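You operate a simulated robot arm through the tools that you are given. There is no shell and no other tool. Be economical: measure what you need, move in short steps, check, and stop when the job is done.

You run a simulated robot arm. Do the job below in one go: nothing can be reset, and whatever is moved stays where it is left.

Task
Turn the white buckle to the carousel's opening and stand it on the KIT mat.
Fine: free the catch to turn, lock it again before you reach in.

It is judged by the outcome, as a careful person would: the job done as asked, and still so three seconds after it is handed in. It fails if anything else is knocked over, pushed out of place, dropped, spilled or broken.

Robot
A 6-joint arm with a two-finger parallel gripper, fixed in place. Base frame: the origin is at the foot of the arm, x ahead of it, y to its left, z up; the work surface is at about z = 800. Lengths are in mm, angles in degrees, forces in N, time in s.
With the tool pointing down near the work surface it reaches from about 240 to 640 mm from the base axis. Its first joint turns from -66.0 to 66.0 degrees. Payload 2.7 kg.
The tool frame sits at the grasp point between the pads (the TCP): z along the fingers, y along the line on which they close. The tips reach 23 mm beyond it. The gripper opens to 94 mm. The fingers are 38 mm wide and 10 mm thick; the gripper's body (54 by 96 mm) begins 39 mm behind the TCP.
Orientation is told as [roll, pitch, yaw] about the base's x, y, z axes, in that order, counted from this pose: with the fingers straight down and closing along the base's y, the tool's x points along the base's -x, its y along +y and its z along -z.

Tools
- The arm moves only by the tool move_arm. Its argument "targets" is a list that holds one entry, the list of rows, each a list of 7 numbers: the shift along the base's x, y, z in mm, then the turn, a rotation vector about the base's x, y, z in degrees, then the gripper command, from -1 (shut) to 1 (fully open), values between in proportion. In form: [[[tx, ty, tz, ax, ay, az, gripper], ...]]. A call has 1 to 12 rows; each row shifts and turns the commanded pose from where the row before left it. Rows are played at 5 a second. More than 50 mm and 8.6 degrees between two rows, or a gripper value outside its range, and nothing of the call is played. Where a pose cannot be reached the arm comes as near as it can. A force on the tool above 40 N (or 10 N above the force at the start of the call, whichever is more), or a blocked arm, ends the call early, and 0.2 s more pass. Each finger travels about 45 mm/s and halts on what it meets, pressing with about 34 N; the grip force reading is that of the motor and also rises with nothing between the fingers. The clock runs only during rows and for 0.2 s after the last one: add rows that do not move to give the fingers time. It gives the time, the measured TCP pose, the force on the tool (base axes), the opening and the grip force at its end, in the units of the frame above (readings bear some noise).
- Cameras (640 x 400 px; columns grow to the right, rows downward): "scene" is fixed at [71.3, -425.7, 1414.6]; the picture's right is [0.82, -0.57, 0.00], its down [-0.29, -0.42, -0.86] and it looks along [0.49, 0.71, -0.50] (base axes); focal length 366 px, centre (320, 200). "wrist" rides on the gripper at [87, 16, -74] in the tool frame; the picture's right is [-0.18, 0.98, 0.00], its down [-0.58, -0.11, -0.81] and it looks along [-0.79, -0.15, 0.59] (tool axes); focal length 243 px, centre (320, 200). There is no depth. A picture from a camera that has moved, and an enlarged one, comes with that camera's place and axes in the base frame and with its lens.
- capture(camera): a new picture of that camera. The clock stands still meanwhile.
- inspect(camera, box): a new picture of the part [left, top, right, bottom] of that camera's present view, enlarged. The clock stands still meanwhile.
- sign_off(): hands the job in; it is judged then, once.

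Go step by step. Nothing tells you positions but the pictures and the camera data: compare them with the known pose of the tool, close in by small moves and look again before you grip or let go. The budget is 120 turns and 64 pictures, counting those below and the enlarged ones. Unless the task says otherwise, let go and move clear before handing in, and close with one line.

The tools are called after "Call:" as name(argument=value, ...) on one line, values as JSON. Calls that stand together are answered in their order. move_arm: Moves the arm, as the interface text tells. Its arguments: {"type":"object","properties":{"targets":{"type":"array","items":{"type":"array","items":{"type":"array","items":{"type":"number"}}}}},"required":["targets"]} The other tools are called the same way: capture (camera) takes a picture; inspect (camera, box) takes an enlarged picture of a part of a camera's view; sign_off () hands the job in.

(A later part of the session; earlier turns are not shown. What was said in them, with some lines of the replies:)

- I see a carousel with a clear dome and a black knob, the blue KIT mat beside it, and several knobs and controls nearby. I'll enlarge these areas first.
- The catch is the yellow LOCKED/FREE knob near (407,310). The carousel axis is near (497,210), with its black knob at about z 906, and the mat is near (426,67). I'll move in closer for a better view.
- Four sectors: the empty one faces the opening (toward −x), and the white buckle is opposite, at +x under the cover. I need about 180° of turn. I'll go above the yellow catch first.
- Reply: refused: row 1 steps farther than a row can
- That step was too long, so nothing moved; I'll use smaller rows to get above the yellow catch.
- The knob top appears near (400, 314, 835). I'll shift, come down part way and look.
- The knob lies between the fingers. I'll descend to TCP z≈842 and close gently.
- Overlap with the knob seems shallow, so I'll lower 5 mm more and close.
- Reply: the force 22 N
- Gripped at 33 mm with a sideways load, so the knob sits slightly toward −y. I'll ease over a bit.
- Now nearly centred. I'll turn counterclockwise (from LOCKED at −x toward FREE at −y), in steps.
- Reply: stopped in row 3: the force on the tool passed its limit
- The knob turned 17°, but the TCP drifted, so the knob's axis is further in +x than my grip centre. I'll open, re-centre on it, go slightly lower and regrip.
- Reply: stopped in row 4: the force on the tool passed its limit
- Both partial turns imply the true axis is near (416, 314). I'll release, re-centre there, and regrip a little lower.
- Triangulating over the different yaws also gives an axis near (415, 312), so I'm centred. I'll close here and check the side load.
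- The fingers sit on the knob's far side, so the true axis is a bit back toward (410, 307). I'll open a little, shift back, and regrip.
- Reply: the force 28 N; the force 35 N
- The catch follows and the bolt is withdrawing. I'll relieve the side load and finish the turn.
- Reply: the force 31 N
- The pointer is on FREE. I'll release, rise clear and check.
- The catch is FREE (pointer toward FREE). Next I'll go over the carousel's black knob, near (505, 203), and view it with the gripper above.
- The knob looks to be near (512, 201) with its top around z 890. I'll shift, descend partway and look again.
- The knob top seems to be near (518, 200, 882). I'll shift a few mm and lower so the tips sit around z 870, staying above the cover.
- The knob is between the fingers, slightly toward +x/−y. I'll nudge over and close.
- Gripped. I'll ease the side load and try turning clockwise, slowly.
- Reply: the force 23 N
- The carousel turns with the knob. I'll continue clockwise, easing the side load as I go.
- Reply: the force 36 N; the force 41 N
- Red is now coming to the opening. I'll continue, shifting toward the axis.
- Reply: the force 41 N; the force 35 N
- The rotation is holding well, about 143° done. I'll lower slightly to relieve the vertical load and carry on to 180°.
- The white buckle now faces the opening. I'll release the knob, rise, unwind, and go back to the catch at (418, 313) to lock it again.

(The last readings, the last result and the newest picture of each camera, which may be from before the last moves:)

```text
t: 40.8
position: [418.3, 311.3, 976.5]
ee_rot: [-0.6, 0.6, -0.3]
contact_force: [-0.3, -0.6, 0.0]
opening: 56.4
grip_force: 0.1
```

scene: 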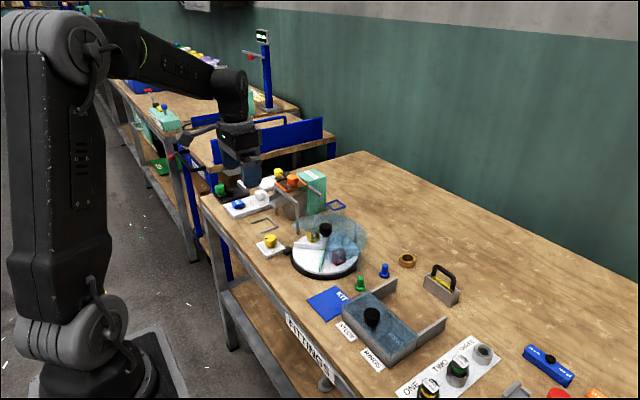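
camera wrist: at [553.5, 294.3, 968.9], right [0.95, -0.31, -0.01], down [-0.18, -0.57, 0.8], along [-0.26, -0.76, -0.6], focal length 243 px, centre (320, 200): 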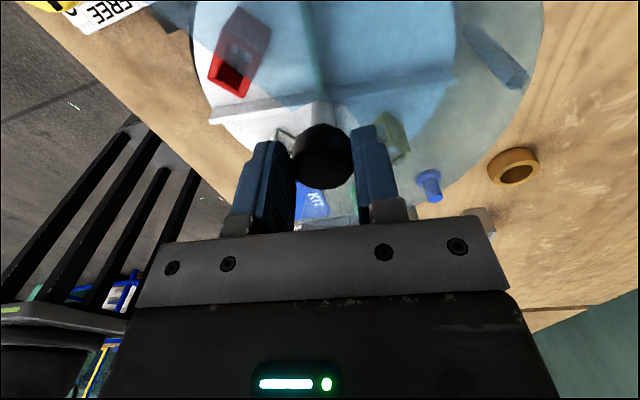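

Call:
move_arm(targets=[[[0, 1.5, -40, 0, 0, 0, 0.2], [0, 0, -40, 0, 0, 0, 0.2], [0, 0, -35, 0, 0, 0, 0.2], [0, 0, -15, 0, 0, 0, 0.2], [0, 0, -12, 0, 0, 0, 0.2], [0, 0, 0, 0, 0, 0, 0.2]]])

Call:
inspect(camera="scene", box=[240, 200, 320, 260])

```text
t: 42.2
position: [416.8, 314.1, 836.5]
ee_rot: [-0.6, 0.5, -0.3]
contact_force: [0.4, 0.3, 0.1]
opening: 56.4
grip_force: 0.1
```

```text
6.67 times, centred on (280, 230) of scene
camera zoom: at [71.3, -425.7, 1414.6], right [0.82, -0.57, 0.0], down [-0.29, -0.42, -0.86], along [0.49, 0.71, -0.5], focal length 2439 px, centre (587, 0)
```

zoom: 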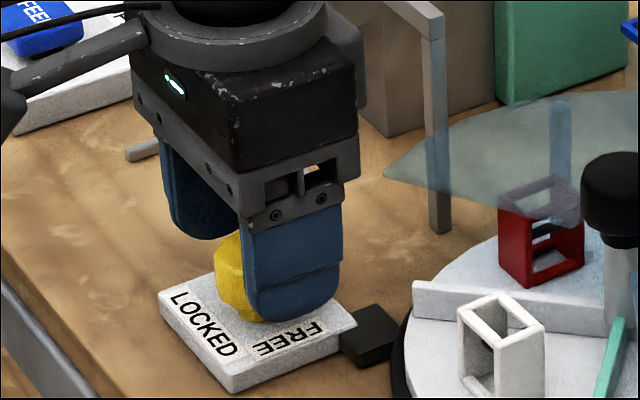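

Call:
move_arm(targets=[[[0, 0, -1, 0, 0, 0, -0.2], [0, 0, 0, 0, 0, 0, -0.6], [0, 0, 0, 0, 0, 0, -0.6], [0, 0, 0, 0, 0, 0, -0.6]]])

Call:
inspect(camera="wrist", box=[200, 60, 460, 240])

```text
t: 43.2
position: [418.3, 313.7, 835.8]
ee_rot: [-0.6, 0.5, -0.4]
contact_force: [-1.4, 1.8, 0.9]
opening: 33.4
grip_force: 45.2
```

```text
2.22 times, centred on (330, 150) of wrist
camera zoom: at [331.1, 329.9, 910.7], right [0.19, 0.98, -0.01], down [0.59, -0.11, 0.8], along [0.79, -0.16, -0.6], focal length 539 px, centre (298, 311)
```

zoom: 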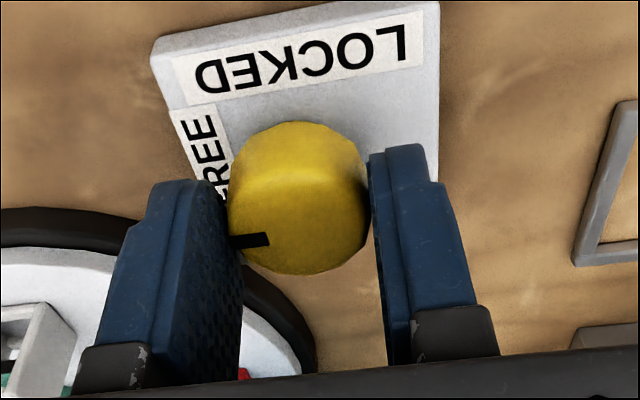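

Centred with no side load. I'll turn clockwise back to LOCKED.

Call:
move_arm(targets=[[[0, 0, 0, 0, 0, -5, -0.6], [0, 0, 0, 0, 0, -5, -0.6], [0, 0, 0, 0, 0, -5, -0.6], [0, 0, 0, 0, 0, -5, -0.6], [0, 0, 0, 0, 0, -5, -0.6], [0, 0, 0, 0, 0, -5, -0.6], [0, 0, 0, 0, 0, -5, -0.6], [0, 0, 0, 0, 0, -5, -0.6], [0, 0, 0, 0, 0, 0, -0.6]]])

```text
t: 45.2
position: [417.8, 313.3, 836.0]
ee_rot: [-0.5, 0.5, -40.5]
contact_force: [8.8, -4.5, -5.1]
opening: 33.7
grip_force: 45.9
```

Call:
move_arm(targets=[[[0.5, -0.3, 0, 0, 0, -5, -0.6], [0, 0, 0, 0, 0, -5, -0.6], [0, 0, 0, 0, 0, -5, -0.6], [0, 0, 0, 0, 0, -5, -0.6], [0, 0, 0, 0, 0, -5, -0.6], [0, 0, 0, 0, 0, -5, -0.6], [0, 0, 0, 0, 0, -5, -0.6], [0, 0, 0, 0, 0, -5, -0.6], [0, 0, 0, 0, 0, -5, -0.6], [0, 0, 0, 0, 0, -5, -0.6], [0, 0, 0, 0, 0, 0, -0.6]]])

Call:
inspect(camera="wrist", box=[200, 60, 460, 240])

```text
t: 47.6
position: [419.6, 313.6, 834.9]
ee_rot: [-0.6, 0.5, -90.5]
contact_force: [3.1, 1.1, -9.2]
opening: 33.9
grip_force: 44.6
```

```text
2.22 times, centred on (330, 150) of wrist
camera zoom: at [435.1, 398.2, 910.8], right [0.98, -0.19, -0.01], down [-0.11, -0.59, 0.8], along [-0.16, -0.79, -0.6], focal length 539 px, centre (298, 311)
```

zoom: 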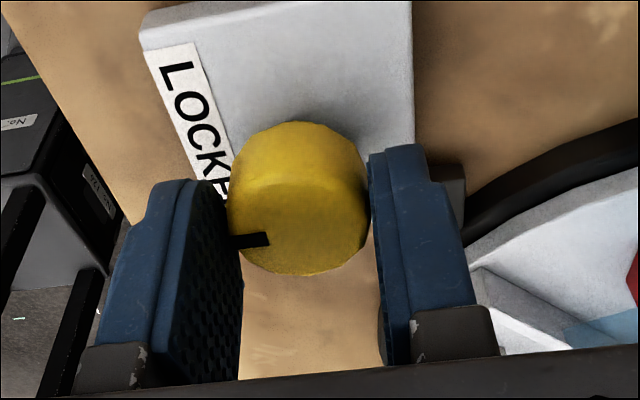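

Pointer at LOCKED. I'll release, rise, and check the catch and bolt.

Call:
move_arm(targets=[[[0, 0, 0, 0, 0, 0, 0], [0, 0, 0, 0, 0, 0, 0.2], [0, 0, 0, 0, 0, 0, 0.2], [0, 0, 40, 0, 0, 0, 0.2], [0, 0, 45, 0, 0, 0, 0.2], [0, 0, 40, 0, 0, 0, 0.2], [0, 0, 30, 0, 0, 8, 0.2], [0, 0, 0, 0, 0, 8, 0.2], [0, 0, 0, 0, 0, 8, 0.2], [0, 0, 0, 0, 0, 8, 0.2], [0, 0, 0, 0, 0, 8, 0.2]]])

Call:
inspect(camera="scene", box=[245, 190, 365, 290])

```text
t: 50.0
position: [418.3, 314.3, 991.3]
ee_rot: [-0.6, 0.6, -50.4]
contact_force: [0.8, 0.0, -1.2]
opening: 56.4
grip_force: 0.0
```

```text
4.00 times, centred on (305, 240) of scene
camera zoom: at [71.3, -425.7, 1414.6], right [0.82, -0.57, 0.0], down [-0.29, -0.42, -0.86], along [0.49, 0.71, -0.5], focal length 1464 px, centre (380, 40)
```

zoom: 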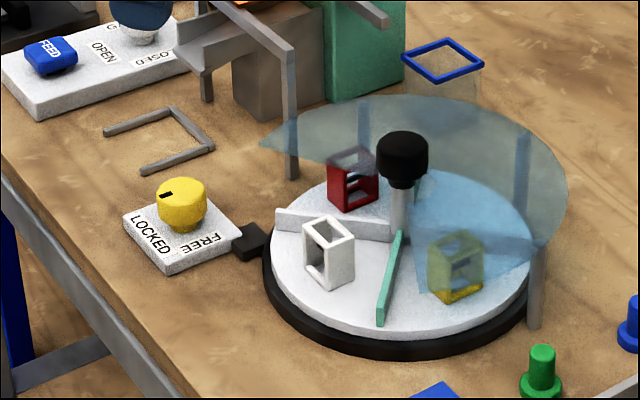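

The catch is LOCKED, with the white buckle in the opening. The scene camera checks out against the known knob axes, so the buckle is at about (463, 200), z 812–846, roughly 20×28 mm and yawed about 8°. I'll move above it and look.

Call:
move_arm(targets=[[[6, -14, 0, 0, 0, 8, 0.2], [6, -14, 0, 0, 0, 8, 0.2], [6, -14, 0, 0, 0, 8, 0.2], [6, -14, 0, 0, 0, 8, 0.2], [6, -14, 0, 0, 0, 8, 0.2], [6, -14, 0, 0, 0, 8, 0.2], [6, -14, 0, 0, 0, 8, 0.2], [3, -16, -30, 0, 0, 2, 0.2], [0, 0, -40, 0, 0, 0, 0.2], [0, 0, 0, 0, 0, 0, 0.2]]])

Call:
inspect(camera="scene", box=[270, 180, 370, 260])

Call:
capture(camera="wrist")

```text
t: 52.2
position: [463.5, 199.4, 918.2]
ee_rot: [-0.5, 0.5, 7.6]
contact_force: [0.0, 1.2, 0.3]
opening: 56.5
grip_force: 0.1
```

```text
5.00 times, centred on (320, 220) of scene
camera zoom: at [71.3, -425.7, 1414.6], right [0.82, -0.57, 0.0], down [-0.29, -0.42, -0.86], along [0.49, 0.71, -0.5], focal length 1829 px, centre (320, 100)
```

zoom: 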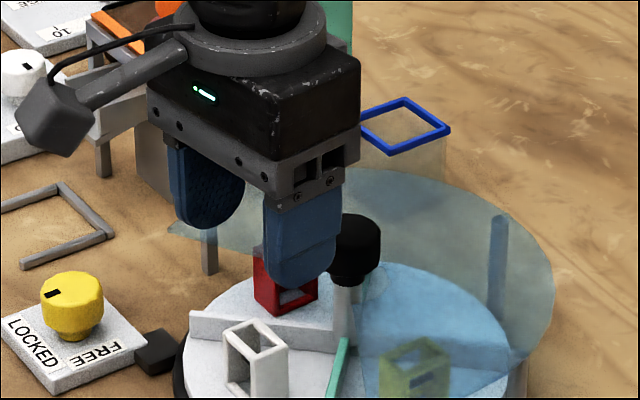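

```text
17 pictures are left
camera wrist: at [375.4, 202.7, 994.0], right [0.05, 1.0, -0.01], down [0.6, -0.02, 0.8], along [0.8, -0.05, -0.6], focal length 243 px, centre (320, 200)
```

wrist: 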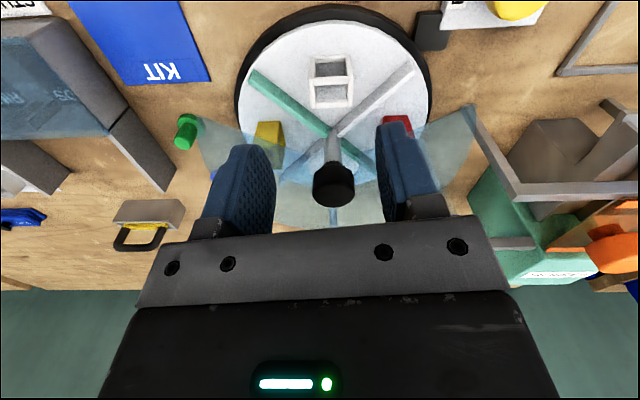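

The buckle is aligned with the gripper in yaw and y. I'll descend to just above it and check.

Call:
move_arm(targets=[[[0, 1, -25, 0, 0, 0, 0.2], [0, 0, -23, 0, 0, 0, 0.2], [0, 0, 0, 0, 0, 0, 0.2]]])

Call:
inspect(camera="scene", box=[270, 190, 370, 270])

Call:
inspect(camera="wrist", box=[200, 40, 460, 220])

```text
t: 53.0
position: [462.1, 199.7, 872.2]
ee_rot: [-0.7, 0.5, 7.6]
contact_force: [0.5, 0.5, 0.4]
opening: 56.3
grip_force: 0.1
```

```text
5.00 times, centred on (320, 230) of scene
camera zoom: at [71.3, -425.7, 1414.6], right [0.82, -0.57, 0.0], down [-0.29, -0.42, -0.86], along [0.49, 0.71, -0.5], focal length 1829 px, centre (320, 50)
```

zoom: 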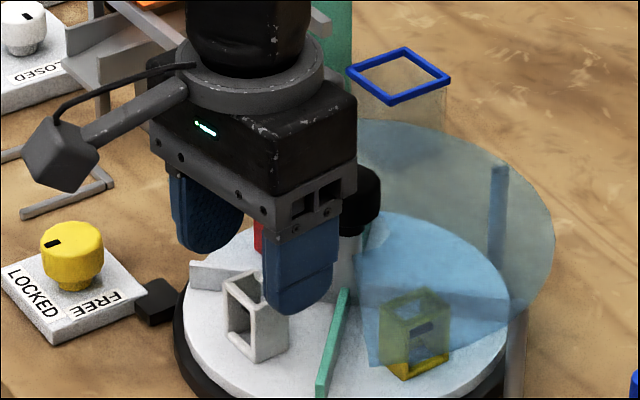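

```text
2.22 times, centred on (330, 130) of wrist
camera zoom: at [375.2, 204.4, 947.2], right [0.05, 1.0, -0.01], down [0.6, -0.02, 0.8], along [0.8, -0.05, -0.6], focal length 539 px, centre (298, 356)
```

zoom: 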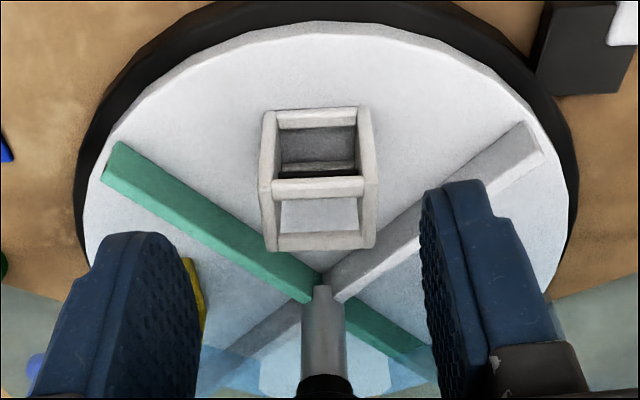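

The buckle is centred between the fingers. To clear the dividers I'll narrow the opening to about 42 mm, back off 4 mm in x, and lower to z≈843.

Call:
move_arm(targets=[[[-4, 1.5, 0, 0, 0, 0, -0.1], [0, 0, 0, 0, 0, 0, -0.1], [0, 0, -10, 0, 0, 0, -0.1], [0, 0, -10, 0, 0, 0, -0.1], [0, 0, -8, 0, 0, 0, -0.1], [0, 0, 0, 0, 0, 0, -0.1]]])

Call:
inspect(camera="scene", box=[270, 190, 370, 270])

Call:
inspect(camera="wrist", box=[200, 60, 460, 240])

```text
t: 54.4
position: [460.0, 203.3, 845.1]
ee_rot: [-0.5, 0.5, 7.6]
contact_force: [-0.1, -0.6, -0.1]
opening: 42.3
grip_force: 0.1
```

```text
5.00 times, centred on (320, 230) of scene
camera zoom: at [71.3, -425.7, 1414.6], right [0.82, -0.57, 0.0], down [-0.29, -0.42, -0.86], along [0.49, 0.71, -0.5], focal length 1829 px, centre (320, 50)
```

zoom: 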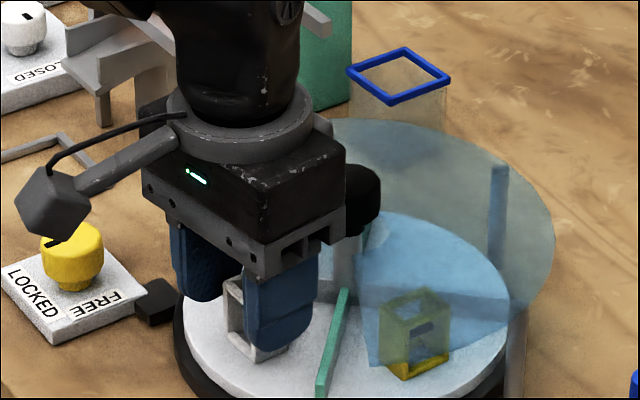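

```text
2.22 times, centred on (330, 150) of wrist
camera zoom: at [370.9, 207.4, 920.2], right [0.05, 1.0, -0.01], down [0.6, -0.02, 0.8], along [0.8, -0.05, -0.6], focal length 539 px, centre (298, 311)
```

zoom: 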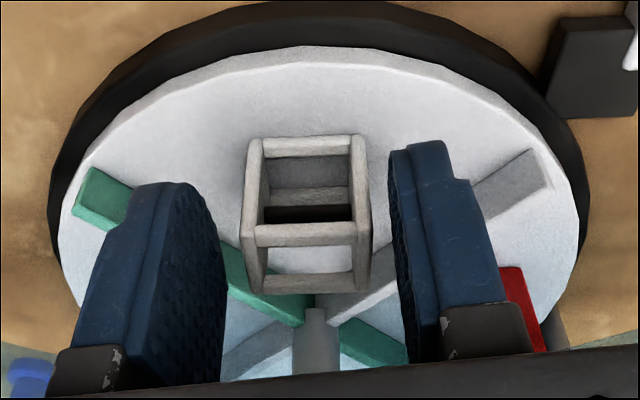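

The buckle is squarely between the pads. Lowering 2 mm and closing.

Call:
move_arm(targets=[[[0, -1, -2, 0, 0, 0, -0.2], [0, 0, 0, 0, 0, 0, -0.4], [0, 0, 0, 0, 0, 0, -0.5], [0, 0, 0, 0, 0, 0, -0.5], [0, 0, 0, 0, 0, 0, -0.5]]])

Call:
inspect(camera="wrist", box=[200, 60, 460, 240])

```text
t: 55.6
position: [460.5, 201.1, 843.2]
ee_rot: [-0.6, 0.6, 7.6]
contact_force: [0.0, 0.0, 1.4]
opening: 28.1
grip_force: 34.3
```

```text
2.22 times, centred on (330, 150) of wrist
camera zoom: at [371.2, 205.7, 918.4], right [0.05, 1.0, -0.01], down [0.6, -0.02, 0.8], along [0.8, -0.05, -0.6], focal length 539 px, centre (298, 311)
```

zoom: 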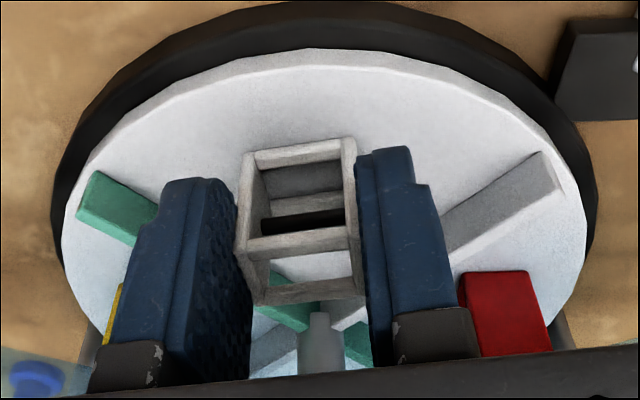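

Gripped at 28.1 mm. I'll lift straight up and look at the hold and at the mat.

Call:
move_arm(targets=[[[0, 0, 8, 0, 0, 0, -0.5], [0, 0, 20, 0, 0, 0, -0.5], [0, 0, 30, 0, 0, 0, -0.5], [0, 0, 30, 0, 0, 0, -0.5], [0, 0, 0, 0, 0, 0, -0.5]]])

Call:
inspect(camera="scene", box=[265, 190, 405, 340])

```text
t: 56.8
position: [460.3, 201.4, 929.1]
ee_rot: [-0.5, 0.7, 7.6]
contact_force: [0.3, 0.6, 0.1]
opening: 28.1
grip_force: 34.3
```

```text
2.67 times, centred on (335, 265) of scene
camera zoom: at [71.3, -425.7, 1414.6], right [0.82, -0.57, 0.0], down [-0.29, -0.42, -0.86], along [0.49, 0.71, -0.5], focal length 976 px, centre (280, 27)
```

zoom: 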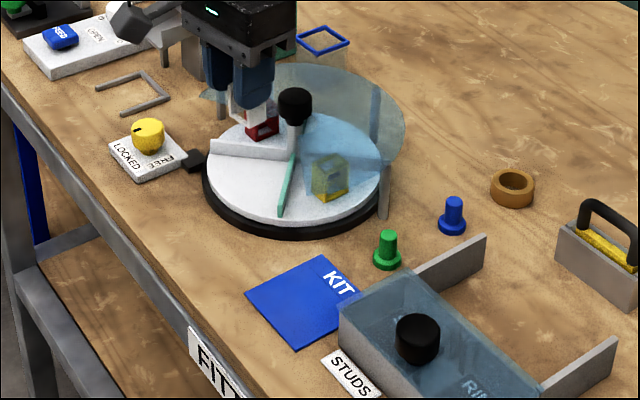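

Buckle held. The mat spans about x 390–472, y 16–88, so I'll place it near (428, 56). I'll carry it across and lower partway.

Call:
move_arm(targets=[[[-6, -28, 0, 0, 0, -2, -0.5], [-6, -29, 0, 0, 0, -2, -0.5], [-7, -29, 0, 0, 0, -2, -0.5], [-7, -29, 0, 0, 0, -1.6, -0.5], [-6, -30, 0, 0, 0, 0, -0.5], [0, 0, -20, 0, 0, 0, -0.5], [0, 0, -30, 0, 0, 0, -0.5], [0, 0, -25, 0, 0, 0, -0.5], [0, 0, 0, 0, 0, 0, -0.5]]])

Call:
inspect(camera="scene", box=[285, 240, 385, 330])

```text
t: 58.8
position: [426.4, 54.5, 856.2]
ee_rot: [-0.4, 0.6, -0.1]
contact_force: [0.2, 0.1, -1.0]
opening: 28.6
grip_force: 33.9
```

```text
4.44 times, centred on (335, 285) of scene
camera zoom: at [71.3, -425.7, 1414.6], right [0.82, -0.57, 0.0], down [-0.29, -0.42, -0.86], along [0.49, 0.71, -0.5], focal length 1626 px, centre (253, -178)
```

zoom: 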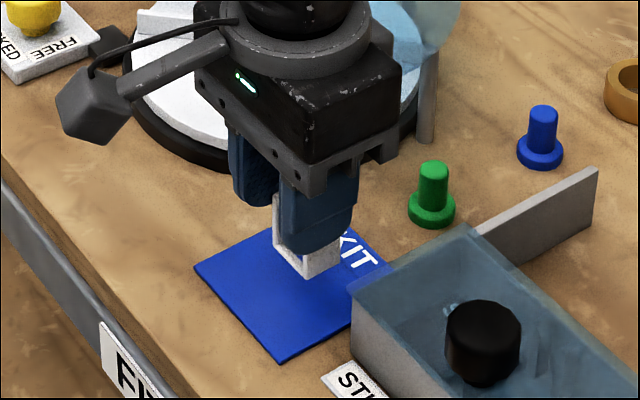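

It hangs level over the mat. I'll lower it slowly until I feel contact.

Call:
move_arm(targets=[[[0, 0, -10, 0, 0, 0, -0.5], [0, 0, -5, 0, 0, 0, -0.5], [0, 0, -2, 0, 0, 0, -0.5], [0, 0, -2, 0, 0, 0, -0.5], [0, 0, 0, 0, 0, 0, -0.5]]])

```text
t: 60.0
position: [427.1, 56.4, 836.9]
ee_rot: [-0.5, 0.6, 0.0]
contact_force: [0.9, 0.1, 0.4]
opening: 28.5
grip_force: 34.5
```

Call:
move_arm(targets=[[[0, 0, -1.5, 0, 0, 0, -0.5], [0, 0, -1.5, 0, 0, 0, -0.5], [0, 0, -1, 0, 0, 0, -0.5], [0, 0, 0, 0, 0, 0, -0.5]]])

Call:
inspect(camera="scene", box=[295, 260, 365, 320])

```text
t: 61.0
position: [426.4, 56.4, 833.9]
ee_rot: [-0.5, 0.3, 0.0]
contact_force: [-5.8, -4.6, 27.9]
opening: 28.4
grip_force: 34.4
```

```text
6.67 times, centred on (330, 290) of scene
camera zoom: at [70.7, -425.9, 1414.6], right [0.82, -0.57, 0.0], down [-0.29, -0.42, -0.86], along [0.49, 0.71, -0.5], focal length 2439 px, centre (253, -400)
```

zoom: 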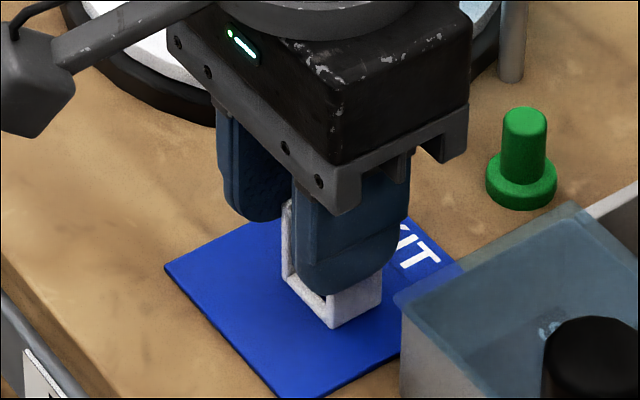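

Contact is felt (28 N) and the buckle stands on the mat. I'll relieve the pressure, open gently and rise straight up.

Call:
move_arm(targets=[[[0, 0, 1, 0, 0, 0, -0.5], [0, 0, 0, 0, 0, 0, -0.35], [0, 0, 0, 0, 0, 0, -0.2], [0, 0, 0, 0, 0, 0, -0.1], [0, 0, 0, 0, 0, 0, -0.1], [0, 0, 15, 0, 0, 0, -0.1], [0, 0, 30, 0, 0, 0, -0.1], [0, 0, 45, 0, 0, 0, -0.1], [0, 0, 45, 0, 0, 0, -0.1], [-20, 20, 20, 0, 0, 0, -0.1]]])

Call:
inspect(camera="scene", box=[235, 180, 405, 330])

```text
t: 63.2
position: [408.1, 75.5, 991.4]
ee_rot: [-0.6, 0.6, 0.1]
contact_force: [-0.1, 0.5, 0.3]
opening: 42.2
grip_force: 0.2
```

```text
2.67 times, centred on (320, 255) of scene
camera zoom: at [71.2, -425.7, 1414.6], right [0.82, -0.57, 0.0], down [-0.29, -0.42, -0.86], along [0.49, 0.71, -0.5], focal length 976 px, centre (320, 53)
```

zoom: 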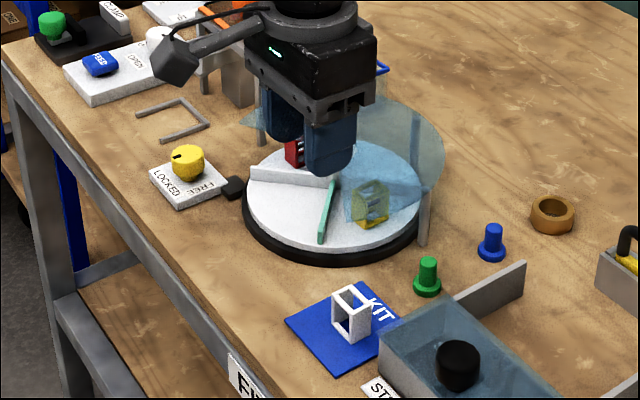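

The white buckle stands upright on the KIT mat, the catch is locked, nothing else has been disturbed, and the arm is clear. I'm handing in.

Call:
sign_off()

```text
The job is handed in.
```

The white buckle is standing upright on the KIT mat, the carousel catch is locked again, and the arm is clear.
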